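You operate a simulated robot arm through the tools that you are given. There is no shell and no other tool. Be economical: measure what you need, move in short steps, check, and stop when the job is done.

Carry out the task below with a simulated robot arm. There is one attempt and no reset: what you move stays moved.

TASK
Pump three shots of softener into the clear cup and stand it in the blue tray.
Fine: spill none and swing the spout aside again.
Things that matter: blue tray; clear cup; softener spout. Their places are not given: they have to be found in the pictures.

It is judged by the outcome, as a careful person would: the job done as asked, and still so three seconds after it is handed in. It fails if anything else is knocked over, pushed out of place, dropped, spilled or broken.

THE ROBOT
A 7-joint arm with a two-finger parallel gripper, fixed in place. Base frame: the origin is at the foot of the arm, x ahead of it, y to its left, z up; the work surface is at about z = 90. Readings come in cm, degrees, newtons and seconds.
With the tool pointing down near the work surface it reaches from about 24 to 68 cm from the base axis. Its first joint turns from -66.0 to 66.0 degrees. Payload 2.4 kg.
The tool frame sits at the grasp point between the pads (the TCP): z along the fingers, y along the line on which they close. The tips reach 3 cm beyond it. The gripper opens to 9.4 cm. The fingers are 2.8 cm wide and 1 cm thick; the gripper's body (5 by 9.6 cm) begins 5.5 cm behind the TCP.
Orientation is that of the tool frame in the base frame, as [roll, pitch, yaw] about the fixed x, y, z axes, in that order (R = Rz(yaw) Ry(pitch) Rx(roll)). With the fingers straight down and closing along the base's y, the tool's x points along the base's -x, its y along +y and its z along -z.

THE INTERFACE
- The arm moves only by the tool step_arm. Its argument "steps" is a list of rows, each an object (a shift or turn left out is 0, a gripper value left out holds the last) with "offset": the shift along the tool's x, y, z in cm, a list of three; "turn": the turn, a rotation vector about the tool's x, y, z in degrees, a list of three; "fingers": the opening in per cent of the stroke, from 0 (shut) to 100 (fully open). In form: [{"offset": [x, y, z], "turn": [rx, ry, rz], "fingers": fingers}, ...]. A call has 1 to 8 rows; each row shifts and turns the commanded pose from where the row before left it, along the tool's axes as they then stand. A row lasts 0.2 s, in which the tool goes at most 5 cm and 8.6 degrees; a call with a longer step from one row to the next is refused whole, and so is a gripper value outside its range. Where a pose cannot be reached the arm comes as near as it can. A force on the tool above 40 N (or 10 N above the force at the start of the call, whichever is more), or a blocked arm, ends the call early, and 0.2 s more pass. The fingers move at their own pace (about 15.3 cm/s each) and stop on an object; they squeeze with about 35 N. The grip force told is the motor's: it shows also when the fingers shut on nothing. Time passes only in rows, and 0.2 s behind the last, so rows that do not move let the fingers close. It gives the time, the measured TCP pose, the force on the tool (base axes), the opening and the grip force at its end, in the units of the frame above (readings bear some noise), with the torque about the TCP (base axes, N m) and any sound that the robot's microphone picked up.
- Cameras (640 x 400 px; columns grow to the right, rows downward): "scene" is fixed at [5.39, 48.74, 145.48]; the picture's right is [-0.57, -0.82, 0.00], its down [-0.40, 0.28, -0.87] and it looks along [0.71, -0.50, -0.49] (base axes); focal length 326 px, centre (320, 200). "wrist" rides on the gripper at [7.6, 1.4, -10.2] in the tool frame; the picture's right is [-0.18, 0.98, 0.00], its down [-0.75, -0.14, -0.64] and it looks along [-0.63, -0.12, 0.77] (tool axes); focal length 243 px, centre (320, 200).
- camera(camera): a new picture of that camera. No time passes.
- pixel_to_xyz(camera, pixels): for up to 12 pixels [column, row] of the newest picture of that camera ("zoom" is the newest enlarged one), the place [x, y, z] in the base frame of the surface seen there, good to about 0.2 cm. No time passes.
- inspect(camera, box): a new picture of the part [left, top, right, bottom] of that camera's present view, enlarged. No time passes.
- finish_job(): hands the job in; it is judged then, once.

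Go step by step. Measure first, check grasps and placings, and put right what went wrong. The budget is 80 turns and 38 pictures, counting those below and the enlarged ones. Unless the task says otherwise, let go and move clear before handing in, and close with one line.

The tools are called after ">>>" as name(argument=value, ...) on one line, values as JSON. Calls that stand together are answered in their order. step_arm: Moves the arm, as the interface text tells. Its arguments: {"type":"object","properties":{"steps":{"type":"array"}},"required":["steps"]} The other tools are called the same way: camera (camera) takes a picture; pixel_to_xyz (camera, pixels) gives the place of the surface under pixels of a picture; inspect (camera, box) takes an enlarged picture of a part of a camera's view; finish_job () hands the job in.

At the start:

```text
clock: 0.0
position: [42.47, 1.39, 129.65]
orientation: [180.0, 0.0, -179.9]
force: [-1.0, 0.3, -0.1]
torque: [-0.02, -0.02, -0.02]
opening: 9.43
gripper_force: 0.1
```

scene: 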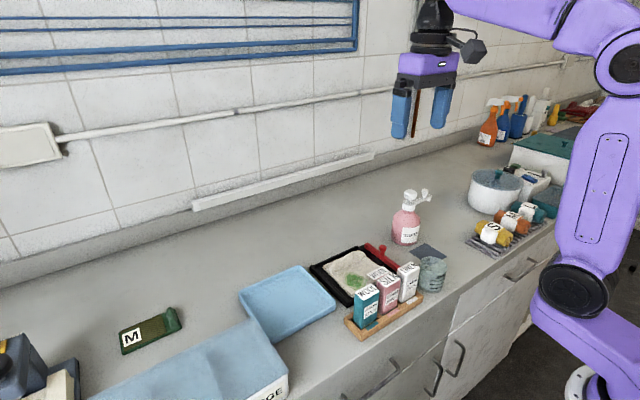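
wrist: 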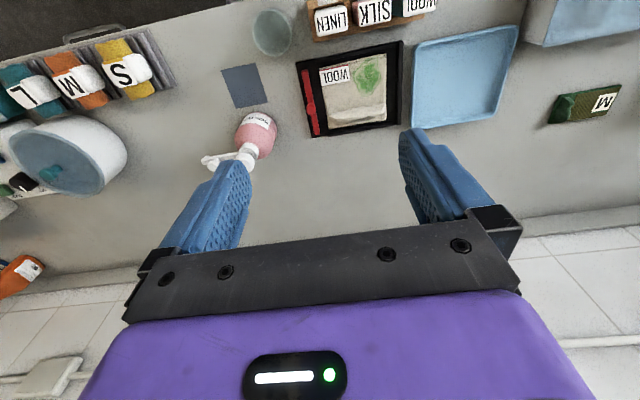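

The scene shows a pink pump bottle near (406,222), the clear cup at (432,272) and the blue tray at (287,300). I'll enlarge and measure them.

>>> inspect(camera="scene", box=[340, 170, 480, 300])

>>> inspect(camera="wrist", box=[180, 0, 340, 190])

>>> pixel_to_xyz(camera="scene", pixels=[[408, 193], [424, 194], [406, 222], [404, 242], [433, 260], [433, 275], [428, 290], [428, 250], [287, 300], [245, 297], [333, 300], [290, 268]])

>>> pixel_to_xyz(camera="wrist", pixels=[[248, 150], [210, 162], [258, 130], [272, 32], [255, 30], [290, 30], [244, 86], [466, 75], [425, 50], [510, 35], [485, 118], [415, 120]])

```text
3.08 times, centred on (410, 235) of scene
```

zoom: 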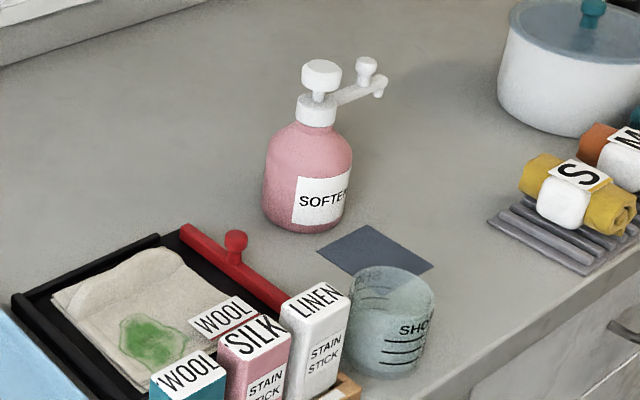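

```text
2.11 times, centred on (260, 95) of wrist
```

zoom: 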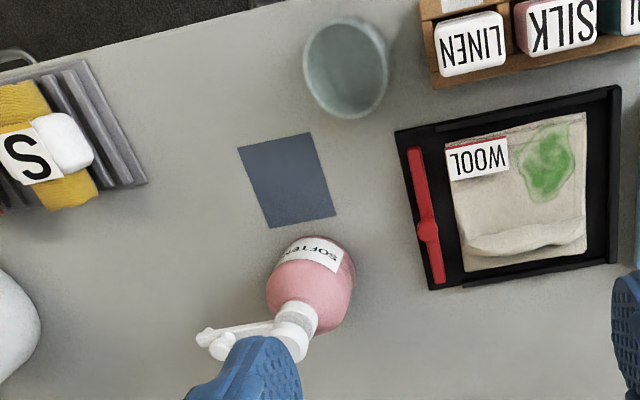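

```text
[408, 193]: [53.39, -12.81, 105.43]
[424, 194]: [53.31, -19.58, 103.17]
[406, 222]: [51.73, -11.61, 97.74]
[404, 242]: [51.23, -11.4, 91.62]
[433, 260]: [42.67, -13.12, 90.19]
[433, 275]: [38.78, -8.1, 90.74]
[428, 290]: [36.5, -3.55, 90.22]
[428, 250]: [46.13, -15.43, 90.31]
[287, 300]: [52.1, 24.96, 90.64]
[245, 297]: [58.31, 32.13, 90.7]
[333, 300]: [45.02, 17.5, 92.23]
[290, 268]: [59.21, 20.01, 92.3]
```

```text
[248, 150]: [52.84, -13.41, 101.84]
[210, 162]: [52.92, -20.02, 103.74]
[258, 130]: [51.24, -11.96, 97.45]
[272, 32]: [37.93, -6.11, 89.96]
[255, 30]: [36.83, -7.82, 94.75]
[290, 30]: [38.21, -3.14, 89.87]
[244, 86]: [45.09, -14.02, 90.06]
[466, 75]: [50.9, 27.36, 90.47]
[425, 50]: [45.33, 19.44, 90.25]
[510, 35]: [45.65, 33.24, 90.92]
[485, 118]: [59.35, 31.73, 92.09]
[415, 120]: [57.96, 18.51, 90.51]
```

The spout points to -y from the bottle near (53,-13), and the slate mat at about (45,-14) seems to be the filling spot. I'll measure the spout and cup in a tighter zoom.

>>> inspect(camera="scene", box=[385, 180, 455, 300])

```text
3.33 times, centred on (420, 240) of scene
```

zoom: 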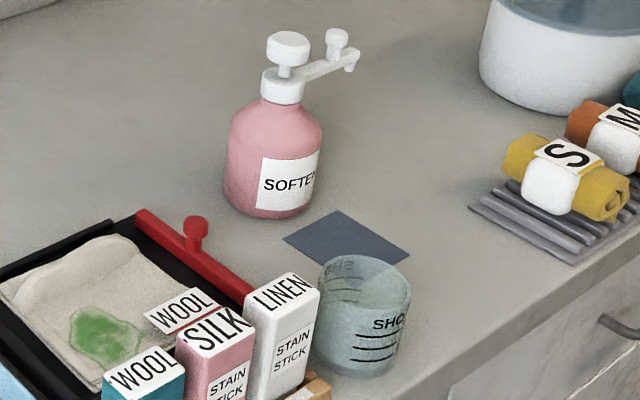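

>>> pixel_to_xyz(camera="zoom", pixels=[[288, 36], [288, 48], [336, 33], [337, 46], [352, 54], [349, 69], [283, 90], [385, 322], [325, 262], [408, 285], [345, 372], [285, 237]])

>>> pixel_to_xyz(camera="zoom", pixels=[[336, 212], [409, 257], [222, 185], [320, 185], [272, 216], [283, 290], [300, 285], [367, 262], [395, 350], [320, 290], [310, 375], [330, 375]])

```text
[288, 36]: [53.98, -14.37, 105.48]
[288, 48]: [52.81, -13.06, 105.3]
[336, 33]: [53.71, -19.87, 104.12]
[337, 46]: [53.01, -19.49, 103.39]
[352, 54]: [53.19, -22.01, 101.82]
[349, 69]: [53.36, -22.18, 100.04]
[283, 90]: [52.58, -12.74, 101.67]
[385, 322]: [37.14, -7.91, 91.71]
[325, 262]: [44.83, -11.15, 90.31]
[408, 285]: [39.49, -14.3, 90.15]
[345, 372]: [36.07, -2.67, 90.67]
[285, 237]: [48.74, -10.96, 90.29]
```

```text
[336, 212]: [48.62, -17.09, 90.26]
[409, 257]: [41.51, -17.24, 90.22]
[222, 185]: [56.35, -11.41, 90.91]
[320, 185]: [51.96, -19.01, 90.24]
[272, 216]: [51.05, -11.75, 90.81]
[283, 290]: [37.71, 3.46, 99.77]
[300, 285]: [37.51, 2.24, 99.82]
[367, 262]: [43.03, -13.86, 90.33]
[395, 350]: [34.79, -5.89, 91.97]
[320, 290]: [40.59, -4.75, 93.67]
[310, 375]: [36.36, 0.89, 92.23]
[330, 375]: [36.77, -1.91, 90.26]
```

Mat is centred near (45.1,-14.1), the pump axis is near (53.4,-13.7), and the outlet about 8.3 cm out, so swung to -x it falls over the mat. I'll move the wrist camera to view the cup better.

>>> step_arm(steps=[{"offset": [2.6, -1.2, 2.4]}, {"offset": [2.6, -1.2, 2.4]}, {"offset": [2.6, -1.2, 2.4]}, {"offset": [2.6, -1.2, 2.4]}, {"offset": [2.6, -1.2, 2.4]}, {}])

>>> camera(camera="wrist")

```text
clock: 1.4
position: [29.22, -4.28, 117.75]
orientation: [179.9, 0.1, 180.0]
force: [0.2, -0.3, 0.1]
torque: [0.01, -0.01, 0.01]
opening: 9.41
gripper_force: 0.0
```

```text
32 pictures are left
```

wrist: 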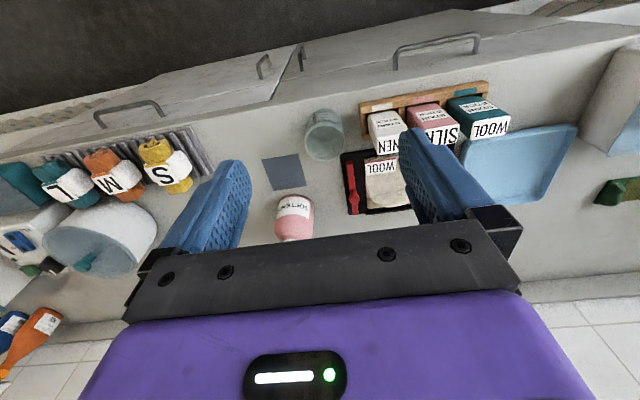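

The cup sits at (323,133) in the wrist view, beside the rack at (375,110). Enlarging it.

>>> inspect(camera="wrist", box=[250, 80, 400, 174])

```text
4.26 times, centred on (325, 127) of wrist
```

zoom: 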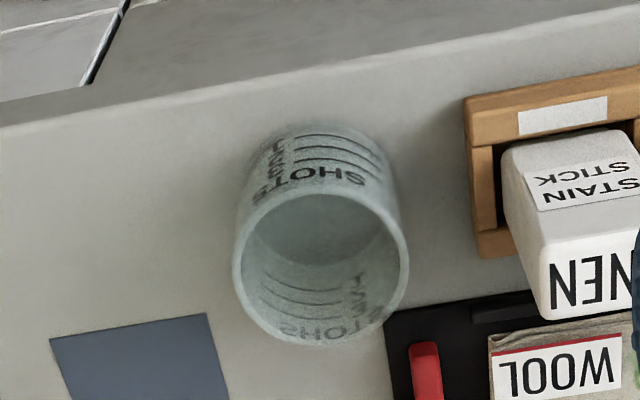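

>>> pixel_to_xyz(camera="zoom", pixels=[[238, 268], [404, 262], [315, 192], [325, 340], [330, 175], [305, 195], [320, 128], [470, 110], [478, 250], [388, 325], [258, 210], [385, 215]])

>>> pixel_to_xyz(camera="zoom", pixels=[[245, 180], [395, 180], [320, 160], [310, 245], [320, 80], [50, 340], [207, 315], [520, 240], [545, 315], [325, 138], [298, 200], [425, 345]])

```text
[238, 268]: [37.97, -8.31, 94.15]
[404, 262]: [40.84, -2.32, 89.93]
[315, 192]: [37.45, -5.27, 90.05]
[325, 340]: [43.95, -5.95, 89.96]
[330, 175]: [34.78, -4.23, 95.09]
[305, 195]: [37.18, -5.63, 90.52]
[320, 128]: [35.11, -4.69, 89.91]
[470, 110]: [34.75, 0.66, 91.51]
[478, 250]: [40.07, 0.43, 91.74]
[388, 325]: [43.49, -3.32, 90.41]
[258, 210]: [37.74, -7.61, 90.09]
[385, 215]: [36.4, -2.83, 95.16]
```

```text
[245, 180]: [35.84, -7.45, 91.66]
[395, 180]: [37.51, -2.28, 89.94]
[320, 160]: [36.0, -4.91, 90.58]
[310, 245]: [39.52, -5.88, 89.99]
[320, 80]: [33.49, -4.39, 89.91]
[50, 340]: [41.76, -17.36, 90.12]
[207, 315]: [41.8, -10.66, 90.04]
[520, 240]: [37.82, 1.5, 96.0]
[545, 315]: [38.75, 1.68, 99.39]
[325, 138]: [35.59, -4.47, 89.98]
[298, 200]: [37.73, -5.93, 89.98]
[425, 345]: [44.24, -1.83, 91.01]
```

Geometry from the rim rays gives the cup centre ≈ (37.75,-5.2), radius ≈2.85, rim z≈96; the rack edge is at y≈0.5. I'll come above it with fingers at 75% closing along y and check.

>>> step_arm(steps=[{"offset": [-4.27, -0.46, 0], "fingers": 75}, {"offset": [-4.26, -0.46, 0]}, {"offset": [0, 0, 4.5]}, {"offset": [0, 0, 4.5]}, {"offset": [0, 0, 4.5]}, {"offset": [0, 0, 3.2]}, {}])

>>> camera(camera="wrist")

>>> inspect(camera="scene", box=[385, 180, 485, 300])

```text
clock: 3.0
position: [38.14, -5.61, 101.23]
orientation: [-179.9, 0.1, 180.0]
force: [0.1, 0.4, -0.5]
torque: [0.0, 0.01, -0.01]
opening: 7.06
gripper_force: 0.0
```

```text
30 pictures are left
```

wrist: 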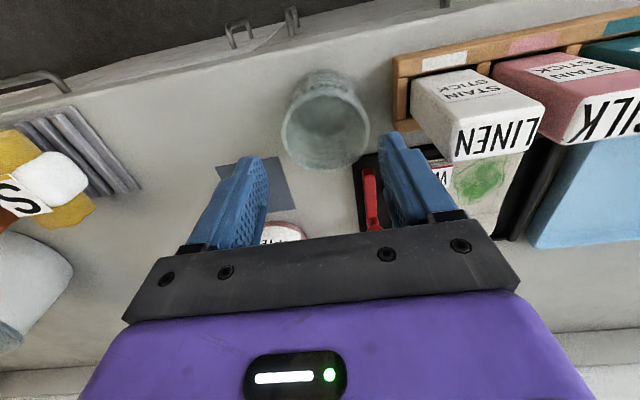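

```text
3.33 times, centred on (435, 240) of scene
```

zoom: 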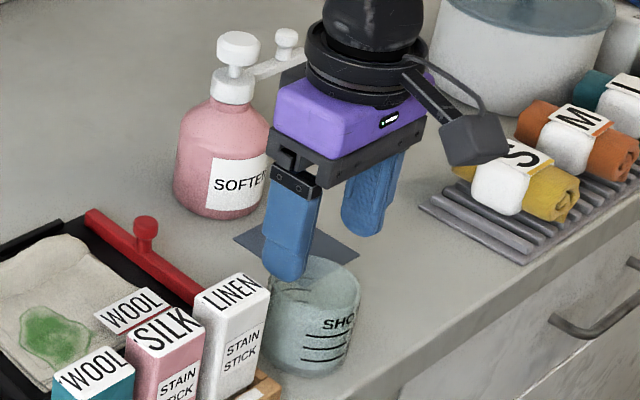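

The cup recomputes to ≈(37.5,-5.15), rim at 96; the TCP is about 0.4 off in x and y. I'll correct, descend to z≈94 and close.

>>> step_arm(steps=[{"offset": [0.45, 0.4, 0]}, {"offset": [0, 0, 2.5]}, {"offset": [0, 0, 2.5]}, {"offset": [0, 0, 2.2]}, {}])

>>> camera(camera="wrist")

```text
clock: 4.2
position: [37.67, -5.02, 93.78]
orientation: [180.0, 0.1, -179.9]
force: [-0.5, 0.5, 0.9]
torque: [0.03, -0.02, 0.03]
opening: 7.04
gripper_force: 0.1
```

```text
28 pictures are left
```

wrist: 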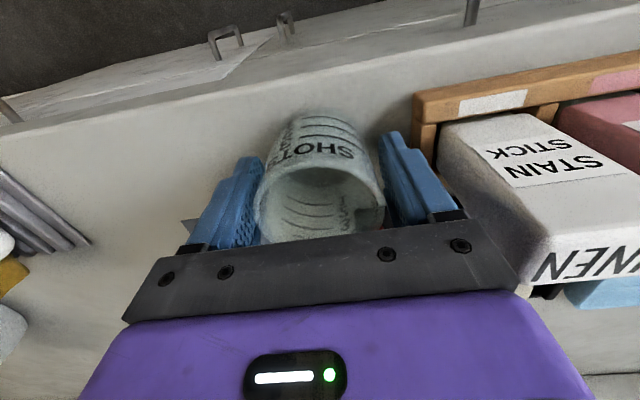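

Both fingers straddle the cup (rim about (258–385,190)). Closing now.

>>> step_arm(steps=[{"fingers": 50}, {}, {}])

```text
clock: 5.0
position: [37.78, -5.06, 93.75]
orientation: [180.0, -0.1, -179.9]
force: [-0.3, -0.1, 0.0]
torque: [0.01, -0.02, 0.01]
opening: 5.93
gripper_force: 34.8
```

The grip holds at 5.93 cm with 34.8 N. I'll lift 5 cm and carry the cup over the mat.

>>> step_arm(steps=[{"offset": [0, 0, -2.5]}, {"offset": [0, 0, -2.5]}, {"offset": [-1.9, -2.2, 0]}, {"offset": [-1.9, -2.2, 0]}, {"offset": [-1.9, -2.2, 0]}, {"offset": [-1.9, -2.2, 0]}, {}])

>>> camera(camera="scene")

```text
clock: 6.6
position: [45.28, -14.15, 98.83]
orientation: [-179.9, 0.0, -180.0]
force: [0.0, 0.7, -0.7]
torque: [-0.01, -0.01, 0.01]
opening: 5.92
gripper_force: 35.4
```

```text
27 pictures are left
```

scene: 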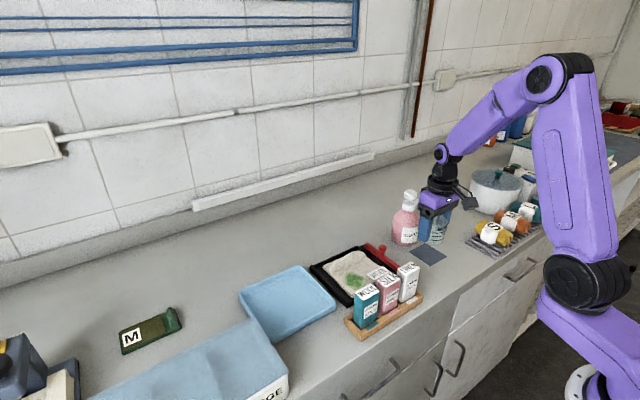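

The cup is over the mat at TCP (45.3,-14.1). Lowering 5 cm.

>>> step_arm(steps=[{"offset": [0, 0, 2.5]}, {"offset": [0, 0, 1.5]}, {"offset": [0, 0, 0.9]}, {}])

>>> inspect(camera="scene", box=[385, 180, 485, 260])

```text
clock: 7.6
position: [45.36, -13.99, 93.8]
orientation: [-180.0, 0.1, -180.0]
force: [-0.2, 0.0, -0.8]
torque: [-0.02, 0.03, 0.01]
opening: 5.92
gripper_force: 35.0
```

```text
5.00 times, centred on (435, 220) of scene
```

zoom: 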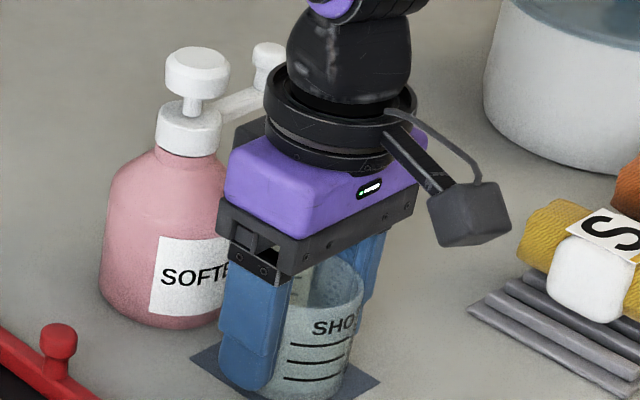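

The cup looks seated on the mat, clear of the bottle. I'll ease down 0.1, open and rise straight up.

>>> step_arm(steps=[{"offset": [0, 0, 0.12]}, {"fingers": 72}, {}, {"offset": [0, 0, -3]}, {"offset": [0, 0, -4]}, {"offset": [0, 0, -4]}, {"offset": [2, 0, -4]}, {"offset": [4, 0, -1]}])

>>> camera(camera="wrist")

>>> inspect(camera="scene", box=[385, 180, 465, 260])

```text
clock: 9.4
position: [38.79, -14.09, 109.94]
orientation: [-179.9, 0.0, -180.0]
force: [-0.5, -0.4, 0.5]
torque: [-0.01, 0.02, 0.0]
opening: 6.78
gripper_force: 0.1
```

```text
25 pictures are left
```

wrist: 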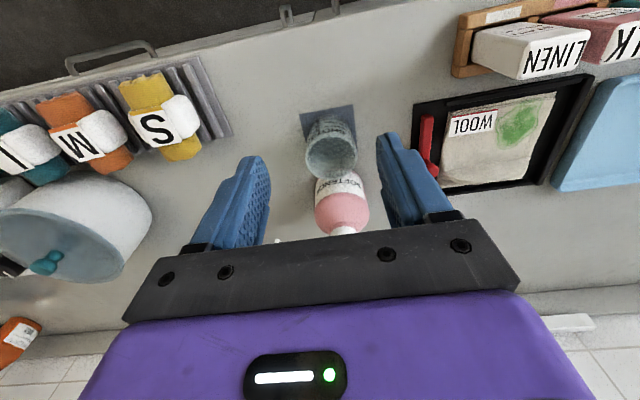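

```text
5.00 times, centred on (425, 220) of scene
```

zoom: 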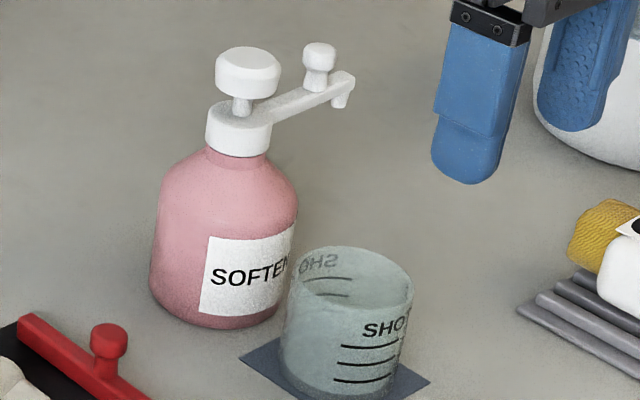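

The cup stands on the mat. Now I measure the pump head, peg and spout closely for the swing.

>>> pixel_to_xyz(camera="zoom", pixels=[[248, 58], [248, 80], [240, 135], [319, 48], [318, 60], [316, 80], [300, 100], [345, 77], [340, 100], [270, 115], [248, 50], [320, 45]])

>>> inspect(camera="wrist", box=[240, 90, 400, 250])

```text
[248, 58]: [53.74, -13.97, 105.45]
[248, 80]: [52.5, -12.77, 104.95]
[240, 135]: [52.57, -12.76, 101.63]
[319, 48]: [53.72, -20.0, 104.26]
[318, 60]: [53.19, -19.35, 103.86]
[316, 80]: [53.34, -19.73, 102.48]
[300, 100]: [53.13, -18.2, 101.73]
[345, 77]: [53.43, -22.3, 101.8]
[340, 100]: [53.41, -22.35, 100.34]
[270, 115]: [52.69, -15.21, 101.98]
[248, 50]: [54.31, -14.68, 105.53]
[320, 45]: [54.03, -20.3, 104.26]
```

```text
2.50 times, centred on (320, 170) of wrist
```

zoom: 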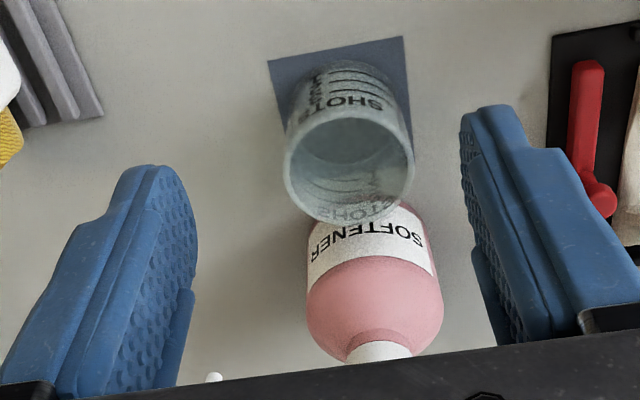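

Pump axis ≈(53.6,-13.7), peg ≈(53.65,-19.95, top 104.3), outlet 8.5 cm out, so the swung outlet lies over the cup. I'll raise and turn the tool -90° to straddle the spout bar.

>>> step_arm(steps=[{"offset": [0, 0, -1], "turn": [0, 0, -8.5]}, {"offset": [0, 0, -1], "turn": [0, 0, -8.5]}, {"offset": [0, 0, -1], "turn": [0, 0, -8.5]}, {"offset": [0, 0, -1], "turn": [0, 0, -8.5]}, {"offset": [0, 0, -1], "turn": [0, 0, -8.5]}, {"offset": [0, 0, -1], "turn": [0, 0, -8.5]}, {"turn": [0, 0, -8.5]}, {"turn": [0, 0, -8.5]}])

>>> step_arm(steps=[{"turn": [0, 0, -8]}, {"turn": [0, 0, -7]}, {"turn": [0, 0, -7], "fingers": 32}, {"offset": [2, -3.7, 0]}, {"offset": [2, -3.7, 0]}, {"offset": [1.9, -3.7, 0]}, {"offset": [0, -3.7, 0]}, {}])

>>> camera(camera="wrist")

>>> inspect(camera="scene", box=[385, 150, 485, 250])

```text
clock: 11.2
position: [39.1, -14.21, 115.84]
orientation: [-180.0, 0.0, -111.8]
force: [-0.3, 0.5, 0.4]
torque: [0.0, -0.01, 0.02]
opening: 6.78
gripper_force: 0.0
```

```text
clock: 13.0
position: [54.3, -19.77, 115.74]
orientation: [180.0, 0.0, -90.0]
force: [0.3, -1.0, 0.1]
torque: [0.01, 0.0, -0.01]
opening: 3.03
gripper_force: 0.1
```

```text
22 pictures are left
```

wrist: 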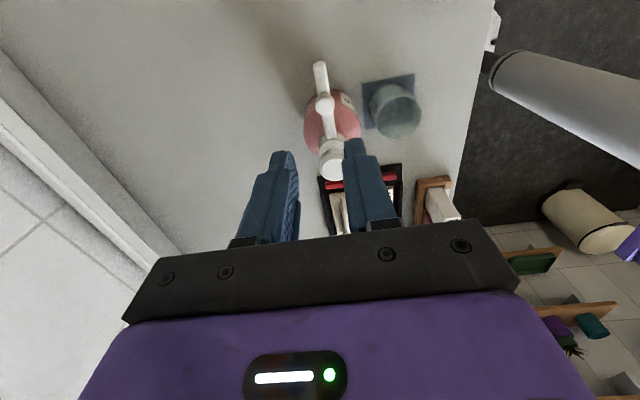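

```text
4.00 times, centred on (435, 200) of scene
```

zoom: 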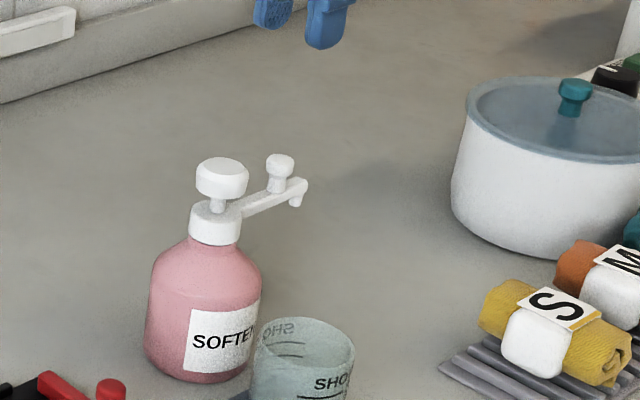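

The TCP is 0.65 cm too far in x over the peg. Checking peg and bar coordinates from this view.

>>> pixel_to_xyz(camera="wrist", pixels=[[323, 100], [325, 105], [320, 70], [328, 128], [332, 160], [330, 168], [334, 172]])

>>> step_arm(steps=[{"offset": [0, 0.5, 0]}, {}])

```text
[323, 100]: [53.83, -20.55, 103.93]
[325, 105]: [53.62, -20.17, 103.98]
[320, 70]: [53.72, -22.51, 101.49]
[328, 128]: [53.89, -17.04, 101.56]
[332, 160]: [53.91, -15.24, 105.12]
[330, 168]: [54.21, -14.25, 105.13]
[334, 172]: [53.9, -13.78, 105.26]
```

```text
clock: 13.6
position: [53.73, -19.81, 115.84]
orientation: [-179.9, 0.0, -90.1]
force: [-0.7, 0.4, 0.6]
torque: [-0.01, 0.02, -0.03]
opening: 3.0
gripper_force: 0.0
```

Peg ≈(53.7,-20.0), and TCP is now aligned. Descending so the fingers straddle the bar at tips z≈101.4.

>>> step_arm(steps=[{"offset": [0, 0, 4]}, {"offset": [0, 0, 3]}, {"offset": [0, 0, 2.4]}, {"offset": [0, 0, 2]}, {}])

>>> inspect(camera="scene", box=[385, 160, 465, 240])

>>> inspect(camera="wrist", box=[240, 50, 440, 250])

```text
clock: 14.8
position: [53.51, -20.03, 104.34]
orientation: [-180.0, 0.0, -89.9]
force: [-0.5, 0.0, -0.8]
torque: [-0.02, 0.02, -0.01]
opening: 3.0
gripper_force: 0.0
```

```text
5.00 times, centred on (425, 200) of scene
```

zoom: 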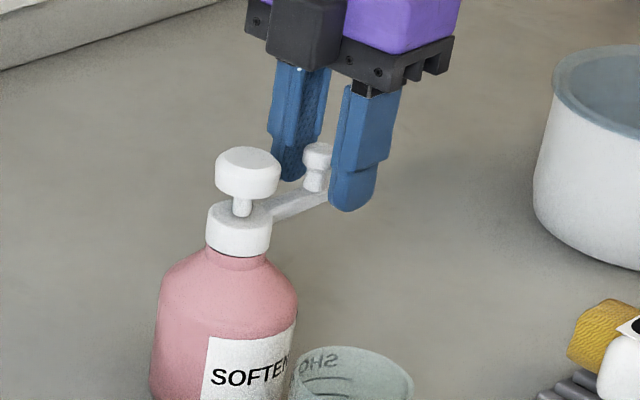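

```text
2.00 times, centred on (340, 150) of wrist
```

zoom: 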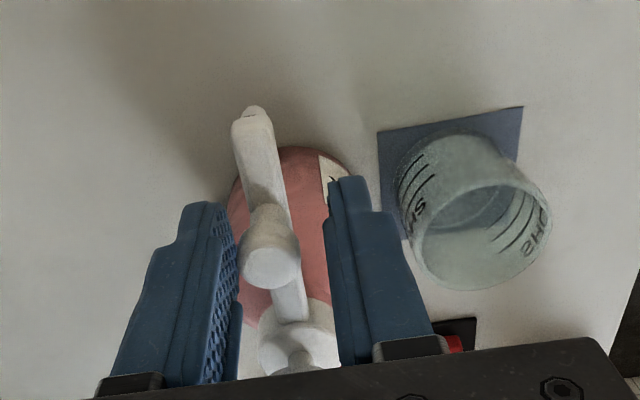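

The fingers straddle the peg. I'll narrow to about 1.9 cm and swing along the arc about the pump axis, 60° first.

>>> step_arm(steps=[{"fingers": 20}, {}])

>>> step_arm(steps=[{"offset": [-0.0535, 0.816, 0], "turn": [0, 0, 7.5]}, {"offset": [-0.0535, 0.816, 0], "turn": [0, 0, 7.5]}, {"offset": [-0.0535, 0.816, 0], "turn": [0, 0, 7.5]}, {"offset": [-0.0535, 0.816, 0], "turn": [0, 0, 7.5]}])

>>> inspect(camera="scene", box=[385, 160, 465, 240])

```text
clock: 15.4
position: [53.5, -20.0, 104.36]
orientation: [180.0, 0.0, -90.0]
force: [-0.4, -0.1, 0.0]
torque: [0.03, 0.0, -0.01]
opening: 1.88
gripper_force: 0.2
```

```text
clock: 16.4
position: [50.22, -19.23, 104.34]
orientation: [180.0, 0.0, -120.2]
force: [0.8, -0.5, 0.1]
torque: [0.01, 0.01, 0.01]
opening: 1.9
gripper_force: 0.2
```

```text
5.00 times, centred on (425, 200) of scene
```

zoom: 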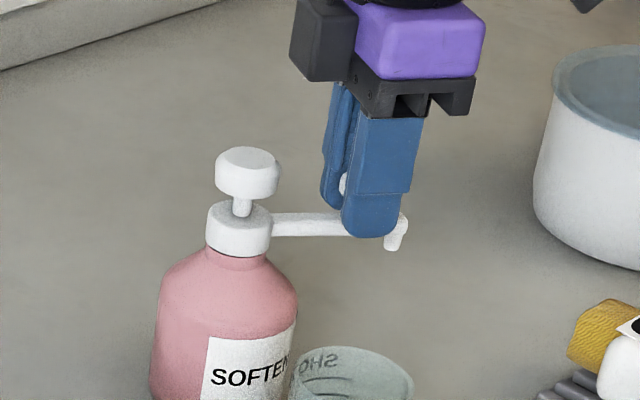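

The spout follows and the bottle is still in place. Continuing the remaining 60°.

>>> step_arm(steps=[{"offset": [-0.0535, 0.816, 0], "turn": [0, 0, 7.5]}, {"offset": [-0.0535, 0.816, 0], "turn": [0, 0, 7.5]}, {"offset": [-0.0535, 0.816, 0], "turn": [0, 0, 7.5]}, {"offset": [-0.0535, 0.816, 0], "turn": [0, 0, 7.5]}, {"offset": [-0.0535, 0.816, 0], "turn": [0, 0, 7.5]}, {"offset": [-0.0535, 0.816, 0], "turn": [0, 0, 7.5]}, {"offset": [-0.0535, 0.816, 0], "turn": [0, 0, 7.5]}, {"offset": [-0.0535, 0.816, 0], "turn": [0, 0, 7.5]}])

>>> inspect(camera="scene", box=[385, 170, 465, 250])

>>> camera(camera="wrist")

```text
clock: 18.2
position: [47.18, -13.84, 104.41]
orientation: [-180.0, 0.0, 179.8]
force: [1.6, -3.7, 2.0]
torque: [-0.06, -0.06, -0.01]
opening: 2.1
gripper_force: 2.0
```

```text
5.00 times, centred on (425, 210) of scene
```

zoom: 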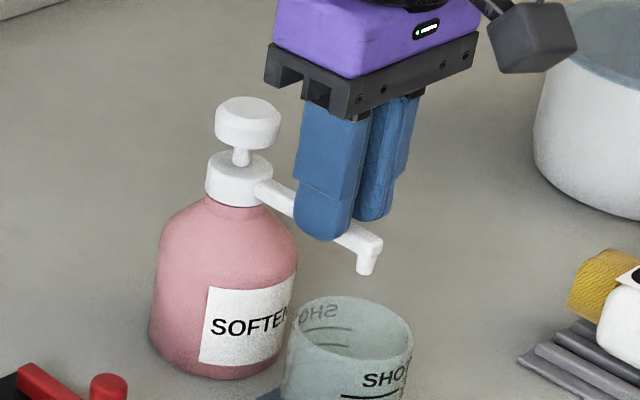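

```text
16 pictures are left
```

wrist: 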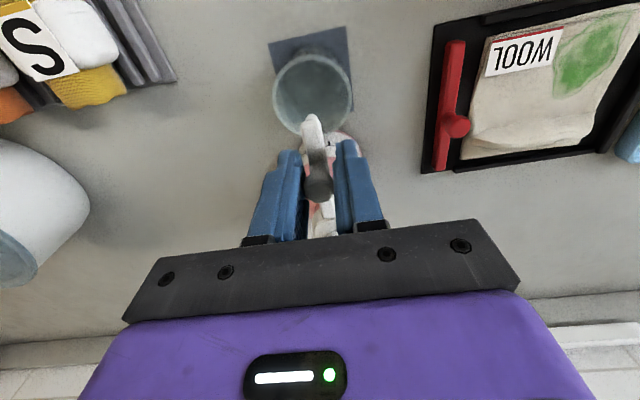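

A small reaction (-3.7 N) suggests the spout is near its stop. I'll check the outlet's position relative to the cup.

>>> pixel_to_xyz(camera="zoom", pixels=[[365, 265], [362, 240], [320, 225], [248, 110], [240, 185], [285, 195]])

>>> pixel_to_xyz(camera="wrist", pixels=[[312, 120], [312, 128], [318, 170], [328, 210]])

```text
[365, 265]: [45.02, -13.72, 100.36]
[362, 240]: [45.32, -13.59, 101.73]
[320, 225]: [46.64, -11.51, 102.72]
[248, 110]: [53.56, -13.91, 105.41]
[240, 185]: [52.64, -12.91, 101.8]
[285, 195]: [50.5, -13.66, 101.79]
```

```text
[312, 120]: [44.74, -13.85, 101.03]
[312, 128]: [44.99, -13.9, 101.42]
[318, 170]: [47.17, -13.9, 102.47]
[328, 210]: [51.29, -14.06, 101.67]
```

The outlet at (45.0,-13.9) is centred over the cup. I'll open slightly, rise, and move above the pump head with fingers shut.

>>> step_arm(steps=[{"fingers": 33}, {}, {"offset": [0, 0, -3]}, {"offset": [0, 0, -4]}, {"offset": [-3.3, 0, 0], "fingers": 0}, {"offset": [-3.2, 0, 0]}, {"offset": [0, 0, 0]}, {}])

>>> inspect(camera="scene", box=[385, 160, 465, 240])

```text
clock: 20.0
position: [53.48, -13.8, 111.55]
orientation: [-179.9, 0.0, -180.0]
force: [-0.2, 0.0, 0.2]
torque: [-0.02, -0.02, -0.01]
opening: 0.0
gripper_force: 33.3
```

```text
5.00 times, centred on (425, 200) of scene
```

zoom: 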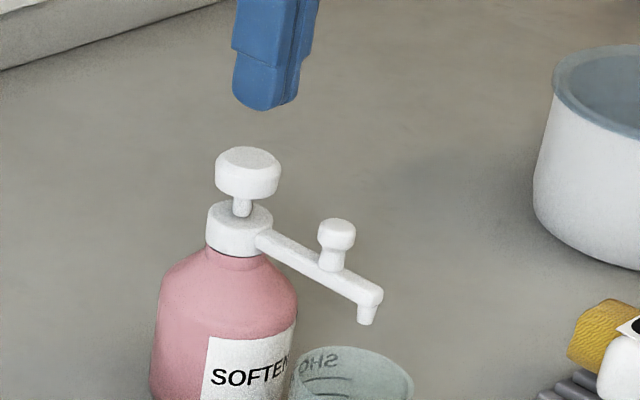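

The spout stays over the cup and the fingers are above the head. I'll descend to just above it, then press slowly, watching the force.

>>> step_arm(steps=[{"offset": [-0.15, 0, 2.6]}, {"offset": [0, 0, 0.4]}, {"offset": [0, 0, 0.3]}, {"offset": [0, 0, 0.3]}])

>>> step_arm(steps=[{"offset": [0, 0, 0.3]}, {"offset": [0, 0, 0.2]}])

```text
clock: 21.0
position: [53.94, -13.73, 107.72]
orientation: [-180.0, 0.1, 180.0]
force: [0.7, -0.9, 2.9]
torque: [-0.01, 0.0, 0.01]
opening: 0.01
gripper_force: 33.0
```

```text
clock: 21.6
position: [53.72, -13.74, 107.41]
orientation: [180.0, 0.2, 179.9]
force: [3.1, -0.8, 5.0]
torque: [-0.02, -0.05, 0.0]
opening: 0.01
gripper_force: 32.9
```

The spring resists with 5 N at 1 cm of travel; no sound yet. Pressing on.

>>> step_arm(steps=[{"offset": [0, 0, 0.2]}, {"offset": [0, 0, 0.2]}])

>>> inspect(camera="scene", box=[385, 170, 465, 250])

```text
clock: 22.2
position: [53.72, -13.73, 107.02]
orientation: [-179.9, 0.0, -179.9]
force: [-0.1, 0.0, 7.8]
torque: [-0.01, -0.01, -0.01]
opening: 0.02
gripper_force: 32.7
```

```text
5.00 times, centred on (425, 210) of scene
```

zoom: 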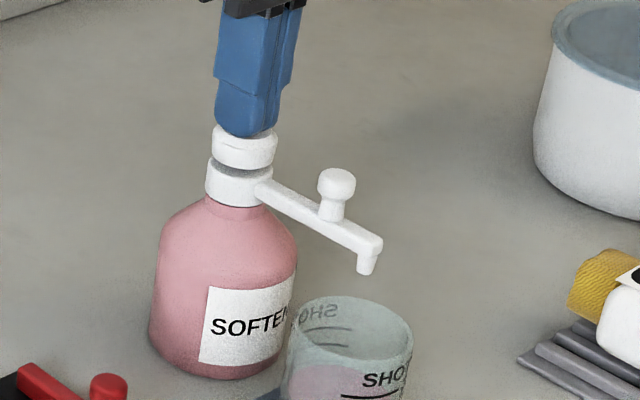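

The head is almost down and pink appears in the cup at (320,385). I'll look at the cup level.

>>> inspect(camera="scene", box=[410, 210, 460, 270])

```text
6.67 times, centred on (435, 240) of scene
```

zoom: 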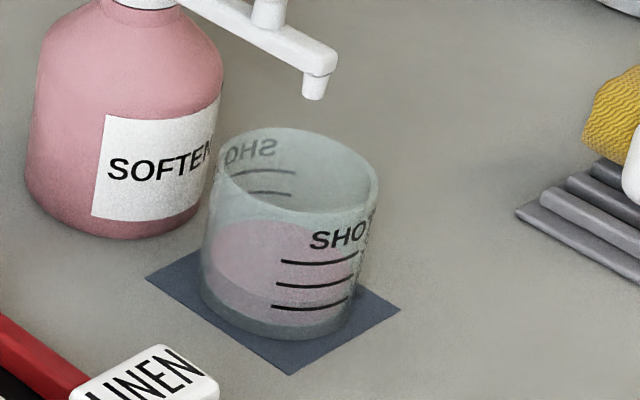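

One shot seems to be in, with the surface near the first line. I'll release fully, then check that the head comes back.

>>> step_arm(steps=[{"offset": [0, 0, -0.8]}, {"offset": [0, 0, -0.8]}, {"offset": [0, 0, -0.8]}, {}, {}])

>>> inspect(camera="scene", box=[390, 180, 460, 264])

```text
clock: 23.4
position: [53.85, -13.77, 109.2]
orientation: [-179.9, 0.0, -179.9]
force: [0.3, -0.8, -0.1]
torque: [0.03, 0.0, -0.01]
opening: 0.0
gripper_force: 32.8
```

```text
4.76 times, centred on (425, 222) of scene
```

zoom: 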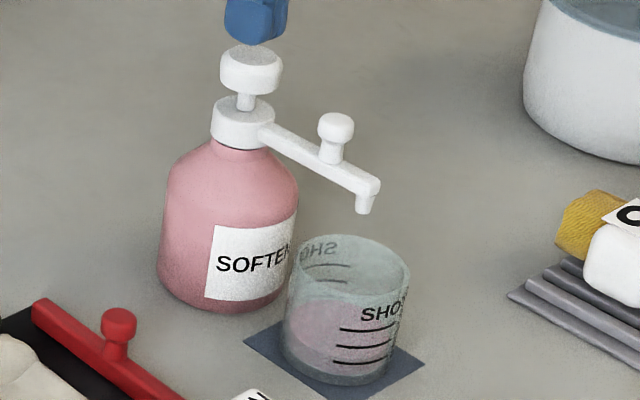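

The head has sprung back and no spill is seen. Second press with the same travel, then release.

>>> step_arm(steps=[{"offset": [0, 0, 1.0]}, {"offset": [0, 0, 0.4]}, {"offset": [0, 0, 0.4]}, {"offset": [0, 0, 0.3]}, {"offset": [0, 0, 0.3]}, {}])

>>> step_arm(steps=[{"offset": [0, 0, -0.8]}, {"offset": [0, 0, -0.8]}, {"offset": [0, 0, -0.8]}, {}, {}])

>>> inspect(camera="scene", box=[410, 210, 460, 270])

```text
clock: 24.8
position: [53.86, -13.75, 106.81]
orientation: [180.0, 0.2, 179.9]
force: [2.8, -2.2, 8.3]
torque: [-0.06, -0.04, -0.03]
opening: 0.01
gripper_force: 33.4
```

```text
clock: 26.0
position: [53.77, -13.86, 109.46]
orientation: [-180.0, 0.0, 180.0]
force: [-0.4, 1.3, 0.6]
torque: [-0.01, 0.02, 0.02]
opening: 0.01
gripper_force: 33.0
```

```text
6.67 times, centred on (435, 240) of scene
```

zoom: 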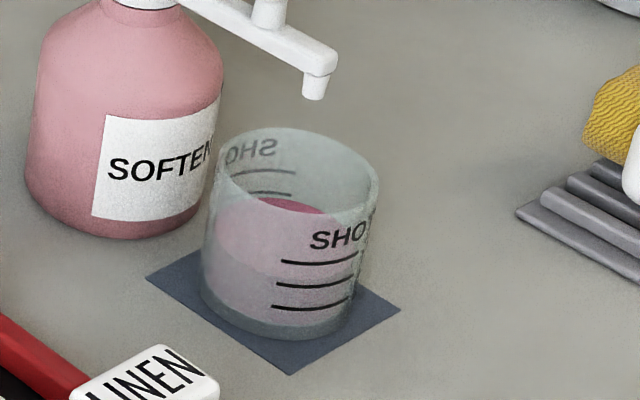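

The level rose by one mark spacing (back edge from row 220 to 197), so two shots are in. Third press.

>>> step_arm(steps=[{"offset": [0, 0, 1.0]}, {"offset": [0, 0, 0.4]}, {"offset": [0, 0, 0.4]}, {"offset": [0, 0, 0.3]}, {"offset": [0, 0, 0.3]}, {}])

>>> step_arm(steps=[{"offset": [0, 0, -0.8]}, {"offset": [0, 0, -0.8]}, {"offset": [0, 0, -0.8]}, {}, {}])

>>> inspect(camera="scene", box=[410, 210, 460, 270])

```text
clock: 27.4
position: [53.78, -13.9, 107.0]
orientation: [-179.9, 0.0, 180.0]
force: [-3.5, -3.3, 8.6]
torque: [-0.09, 0.14, 0.01]
opening: 0.0
gripper_force: 33.0
```

```text
clock: 28.6
position: [53.68, -13.66, 109.25]
orientation: [-180.0, 0.0, 179.9]
force: [-0.5, -0.6, 0.3]
torque: [-0.03, -0.02, 0.02]
opening: 0.0
gripper_force: 33.0
```

```text
6.67 times, centred on (435, 240) of scene
```

zoom: 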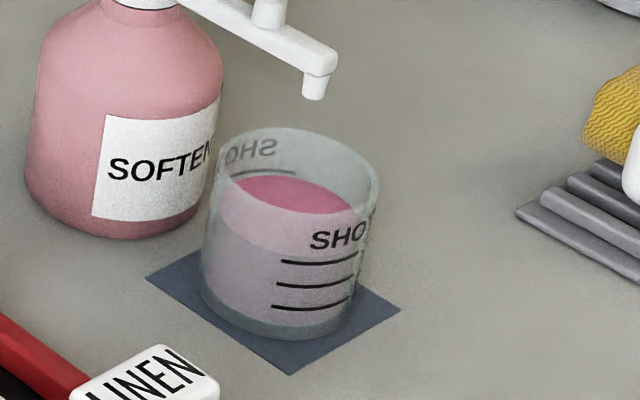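

Three shots are in: the surface reaches the third line at the back (row 172). Now I'll raise, go back over the peg and straddle it again.

>>> step_arm(steps=[{"offset": [0, 0, -2.3]}, {"offset": [3.2, 0, 0], "fingers": 32}, {"offset": [3.2, 0, 0]}, {}, {"offset": [0, 0, 2.5]}, {"offset": [0, 0, 2.5]}, {"offset": [0, 0, 2]}, {}])

>>> camera(camera="wrist")

```text
clock: 30.4
position: [47.31, -13.64, 104.72]
orientation: [179.9, 0.0, 180.0]
force: [-0.4, -0.2, -0.6]
torque: [0.03, -0.01, -0.03]
opening: 3.06
gripper_force: 0.1
```

```text
9 pictures are left
```

wrist: 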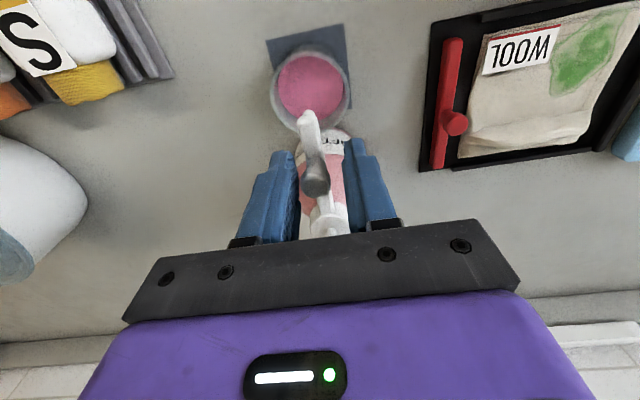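

The bar is between the fingers. Narrowing and swinging back along the arc.

>>> step_arm(steps=[{"offset": [0, 0, 0.3], "fingers": 20}, {}, {"offset": [-0.0535, -0.816, 0], "turn": [0, 0, -7.5]}, {"offset": [-0.0535, -0.816, 0], "turn": [0, 0, -7.5]}, {"offset": [-0.0535, -0.816, 0], "turn": [0, 0, -7.5]}, {"offset": [-0.0535, -0.816, 0], "turn": [0, 0, -7.5]}, {"offset": [-0.0535, -0.816, 0], "turn": [0, 0, -7.5]}, {"offset": [-0.0535, -0.816, 0], "turn": [0, 0, -7.5]}])

>>> step_arm(steps=[{"offset": [-0.0535, -0.816, 0], "turn": [0, 0, -7.5]}, {"offset": [-0.0535, -0.816, 0], "turn": [0, 0, -7.5]}, {"offset": [-0.0535, -0.816, 0], "turn": [0, 0, -7.5]}, {"offset": [-0.0535, -0.816, 0], "turn": [0, 0, -7.5]}, {"offset": [-0.0535, -0.816, 0], "turn": [0, 0, -7.5]}, {"offset": [-0.0535, -0.816, 0], "turn": [0, 0, -7.5]}, {"offset": [-0.01, -0.2, 0], "turn": [0, 0, -2]}])

>>> inspect(camera="scene", box=[385, 170, 465, 270])

```text
clock: 32.2
position: [49.17, -18.28, 104.26]
orientation: [-180.0, -0.1, -134.7]
force: [-0.5, 0.3, -0.7]
torque: [0.0, -0.01, -0.02]
opening: 1.9
gripper_force: 0.1
```

```text
clock: 33.8
position: [53.93, -20.08, 104.26]
orientation: [179.9, -0.1, -87.8]
force: [-2.2, 0.7, -0.5]
torque: [-0.01, -0.04, -0.01]
opening: 1.97
gripper_force: 1.5
```

```text
4.00 times, centred on (425, 220) of scene
```

zoom: 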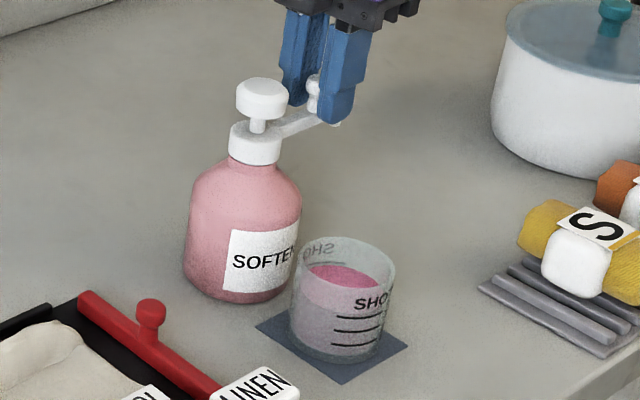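

The spout is back at its original stop. I'll open, rise, move above the cup, and turn the tool back.

>>> step_arm(steps=[{"fingers": 32}, {}, {"offset": [0, 0, -4]}, {"offset": [0, 0, -4]}, {"offset": [0, 0, -4]}, {"offset": [-2, 2.9, 0], "turn": [0, 0, 8]}, {"turn": [0, 0, 8]}, {"turn": [0, 0, 8]}])

>>> step_arm(steps=[{"turn": [0, 0, 8]}, {"turn": [0, 0, 8]}, {"turn": [0, 0, 8]}, {"turn": [0, 0, 8]}, {"turn": [0, 0, 8]}, {"turn": [0, 0, 8]}, {"turn": [0, 0, 8]}, {"turn": [0, 0, 8]}])

```text
clock: 35.6
position: [50.66, -18.28, 116.24]
orientation: [179.9, 0.1, -112.1]
force: [-0.2, -0.4, 0.0]
torque: [-0.04, -0.02, -0.01]
opening: 3.02
gripper_force: 0.1
```

```text
clock: 37.4
position: [50.75, -18.15, 116.3]
orientation: [180.0, 0.0, -176.3]
force: [0.0, -0.2, -0.8]
torque: [0.0, 0.02, -0.01]
opening: 3.01
gripper_force: 0.1
```

Now I finish the turn, move over the cup at (45.35,-13.97), open to 75% and come down partway.

>>> step_arm(steps=[{"turn": [0, 0, 3.7]}, {"offset": [2.7, 2.1, 0], "fingers": 75}, {"offset": [2.7, 2.1, 0]}, {"offset": [0, 0, 4]}, {"offset": [0, 0, 4]}, {"offset": [0, 0, 4]}, {}, {}])

>>> camera(camera="wrist")

```text
clock: 39.2
position: [45.36, -13.91, 104.16]
orientation: [180.0, 0.0, -179.8]
force: [0.7, -1.0, 1.2]
torque: [0.02, 0.03, -0.01]
opening: 7.05
gripper_force: 0.1
```

```text
7 pictures are left
```

wrist: 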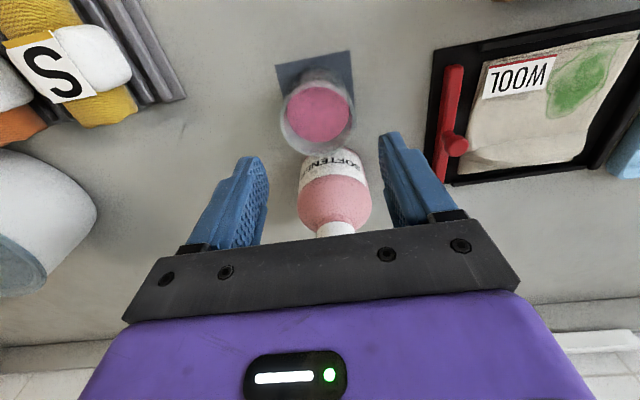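

Aligned over the cup. Descending to z≈93.8 and gripping.

>>> step_arm(steps=[{"offset": [0, 0, 3.5]}, {"offset": [0, 0, 3.5]}, {"offset": [0, 0, 2.2]}, {"offset": [0, 0, 1.15]}, {}, {"fingers": 50}, {}, {}])

```text
clock: 41.0
position: [45.46, -14.1, 93.88]
orientation: [180.0, 0.0, -179.7]
force: [0.3, 0.0, 0.0]
torque: [0.01, -0.05, 0.03]
opening: 5.9
gripper_force: 35.0
```

The cup is gripped at 5.9 cm. I'll lift gently to avoid slopping.

>>> step_arm(steps=[{"offset": [0, 0, -0.4]}, {"offset": [0, 0, -0.8]}, {"offset": [0, 0, -1.2]}, {"offset": [0, 0, -1.5]}, {"offset": [0, 0, -1.5]}, {"offset": [0, 0, -1.2]}, {"offset": [0, 0, -0.8]}, {"offset": [0, 0, -0.4]}])

>>> step_arm(steps=[{"offset": [0, 0.5, 0]}, {"offset": [0, 1, 0]}, {"offset": [0, 1.5, 0]}, {"offset": [0, 2, 0]}, {"offset": [0, 2, 0]}, {"offset": [0, 2, 0]}, {"offset": [0, 2, 0]}, {"offset": [0, 1, 0]}])

>>> inspect(camera="scene", box=[220, 160, 460, 340])

```text
clock: 42.8
position: [45.42, -13.91, 101.73]
orientation: [180.0, -0.1, -179.7]
force: [0.3, 0.6, -0.7]
torque: [0.0, 0.02, 0.0]
opening: 5.92
gripper_force: 35.2
```

```text
clock: 44.6
position: [45.31, -2.06, 101.92]
orientation: [180.0, 0.0, -179.7]
force: [1.0, -0.6, -0.8]
torque: [0.01, 0.0, -0.02]
opening: 5.93
gripper_force: 35.2
```

```text
2.22 times, centred on (340, 250) of scene
```

zoom: 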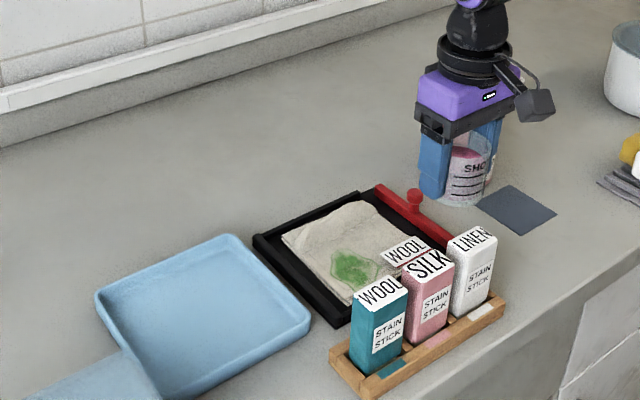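

The cup is carried level with the liquid inside and the mat clean. Continuing to the tray centre (52, 25.5), moving x and y together.

>>> step_arm(steps=[{"offset": [-0.2, 0.8, 0]}, {"offset": [-0.4, 1.5, 0]}, {"offset": [-0.5, 2, 0]}, {"offset": [-0.5, 2, 0]}, {"offset": [-0.5, 2, 0]}, {"offset": [-0.5, 2, 0]}, {"offset": [-0.5, 2, 0]}, {"offset": [-0.4, 1.5, 0]}])

>>> step_arm(steps=[{"offset": [-0.5, 2, 0]}, {"offset": [-0.5, 2, 0]}, {"offset": [-0.5, 2, 0]}, {"offset": [-0.5, 2, 0]}, {"offset": [-0.5, 2, 0]}, {"offset": [-0.5, 2, 0]}, {"offset": [-0.3, 1.3, 0]}, {"offset": [-0.1, 0.6, 0]}])

>>> camera(camera="scene")

```text
clock: 46.4
position: [48.86, 12.05, 101.61]
orientation: [-180.0, 0.0, -179.7]
force: [0.0, 0.1, -1.5]
torque: [0.01, 0.01, -0.04]
opening: 5.91
gripper_force: 35.0
```

```text
clock: 48.2
position: [52.0, 25.93, 102.05]
orientation: [-180.0, 0.0, -179.7]
force: [0.0, 0.4, -0.8]
torque: [0.02, -0.01, 0.02]
opening: 5.93
gripper_force: 34.7
```

```text
5 pictures are left
```

scene: 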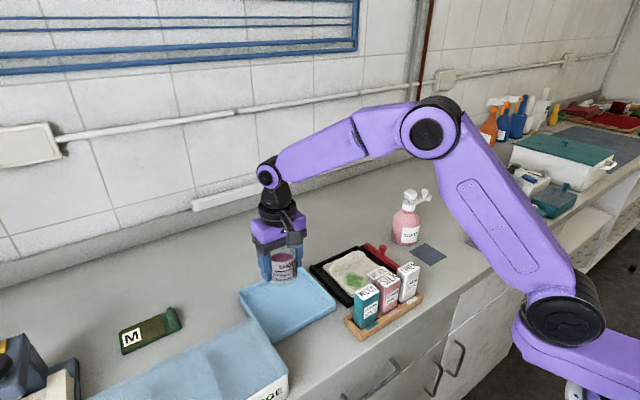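

The cup is above the tray. Lowering 7.2 cm gently and then feeling for contact.

>>> step_arm(steps=[{"offset": [0, 0, 0.5]}, {"offset": [0, 0, 1.1]}, {"offset": [0, 0, 1.4]}, {"offset": [0, 0, 1.4]}, {"offset": [0, 0, 1.2]}, {"offset": [0, 0, 0.8]}, {"offset": [0, 0, 0.5]}, {"offset": [0, 0, 0.3]}])

>>> inspect(camera="scene", box=[235, 220, 345, 320])

```text
clock: 50.0
position: [52.14, 25.78, 94.63]
orientation: [180.0, 0.0, -179.7]
force: [-0.6, -0.3, -1.2]
torque: [0.0, -0.01, 0.04]
opening: 5.96
gripper_force: 35.0
```

```text
4.00 times, centred on (290, 270) of scene
```

zoom: 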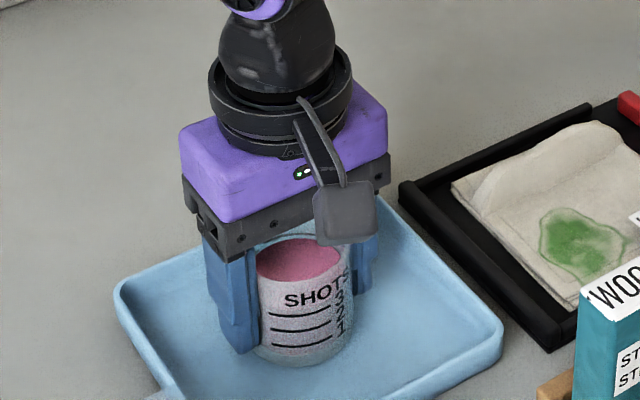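

Just above the floor; easing down in 0.1 cm steps to feel contact.

>>> step_arm(steps=[{"offset": [0, 0, 0.1]}, {"offset": [0, 0, 0.1]}, {"offset": [0, 0, 0.1]}, {}])

```text
clock: 51.0
position: [52.16, 25.76, 94.4]
orientation: [-180.0, 0.1, -179.7]
force: [-2.0, -2.6, 11.7]
torque: [-0.18, 0.18, 0.0]
opening: 5.93
gripper_force: 35.1
```

Contact felt (11.7 N up), so the cup is seated. I'll relieve slightly, open and rise clear.

>>> step_arm(steps=[{"offset": [0, 0, -0.1]}, {"fingers": 75}, {}, {"offset": [0, 0, -2]}, {"offset": [0, 0, -3]}, {"offset": [0, 0, -4]}, {"offset": [0, 0, -4]}, {"offset": [3, 0, -3]}])

>>> step_arm(steps=[{"offset": [3, -3, -2]}, {"offset": [0, -4, 0]}, {}])

>>> inspect(camera="scene", box=[220, 170, 460, 340])

```text
clock: 52.8
position: [49.24, 25.43, 110.45]
orientation: [-180.0, 0.0, -179.7]
force: [0.2, -0.3, -0.6]
torque: [0.04, -0.02, 0.03]
opening: 7.06
gripper_force: 0.1
```

```text
clock: 53.6
position: [45.66, 18.41, 112.34]
orientation: [179.9, -0.1, -179.7]
force: [-0.3, 0.8, -0.4]
torque: [-0.01, 0.04, 0.01]
opening: 7.05
gripper_force: 0.1
```

```text
2.35 times, centred on (340, 255) of scene
```

zoom: 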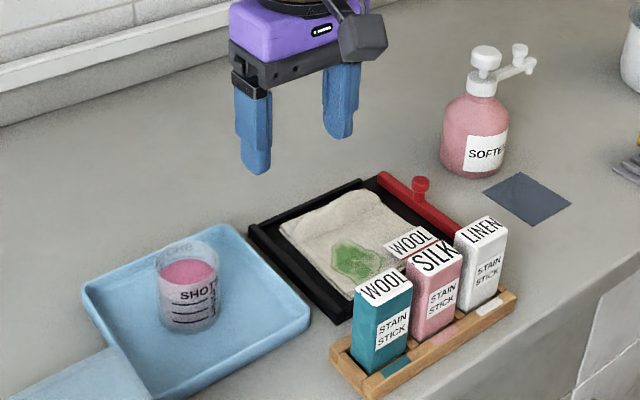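

The cup stands upright in the tray at zoom pixel (187,290) with the softener at the third mark. The spout is aside again, nothing is spilled, and the gripper is clear, so I'm handing in.

>>> finish_job()

```text
The job is handed in.
```

I pumped three shots of softener into the clear cup, stood it in the blue tray, and swung the spout aside again; the last picture shows nothing spilled or knocked over.
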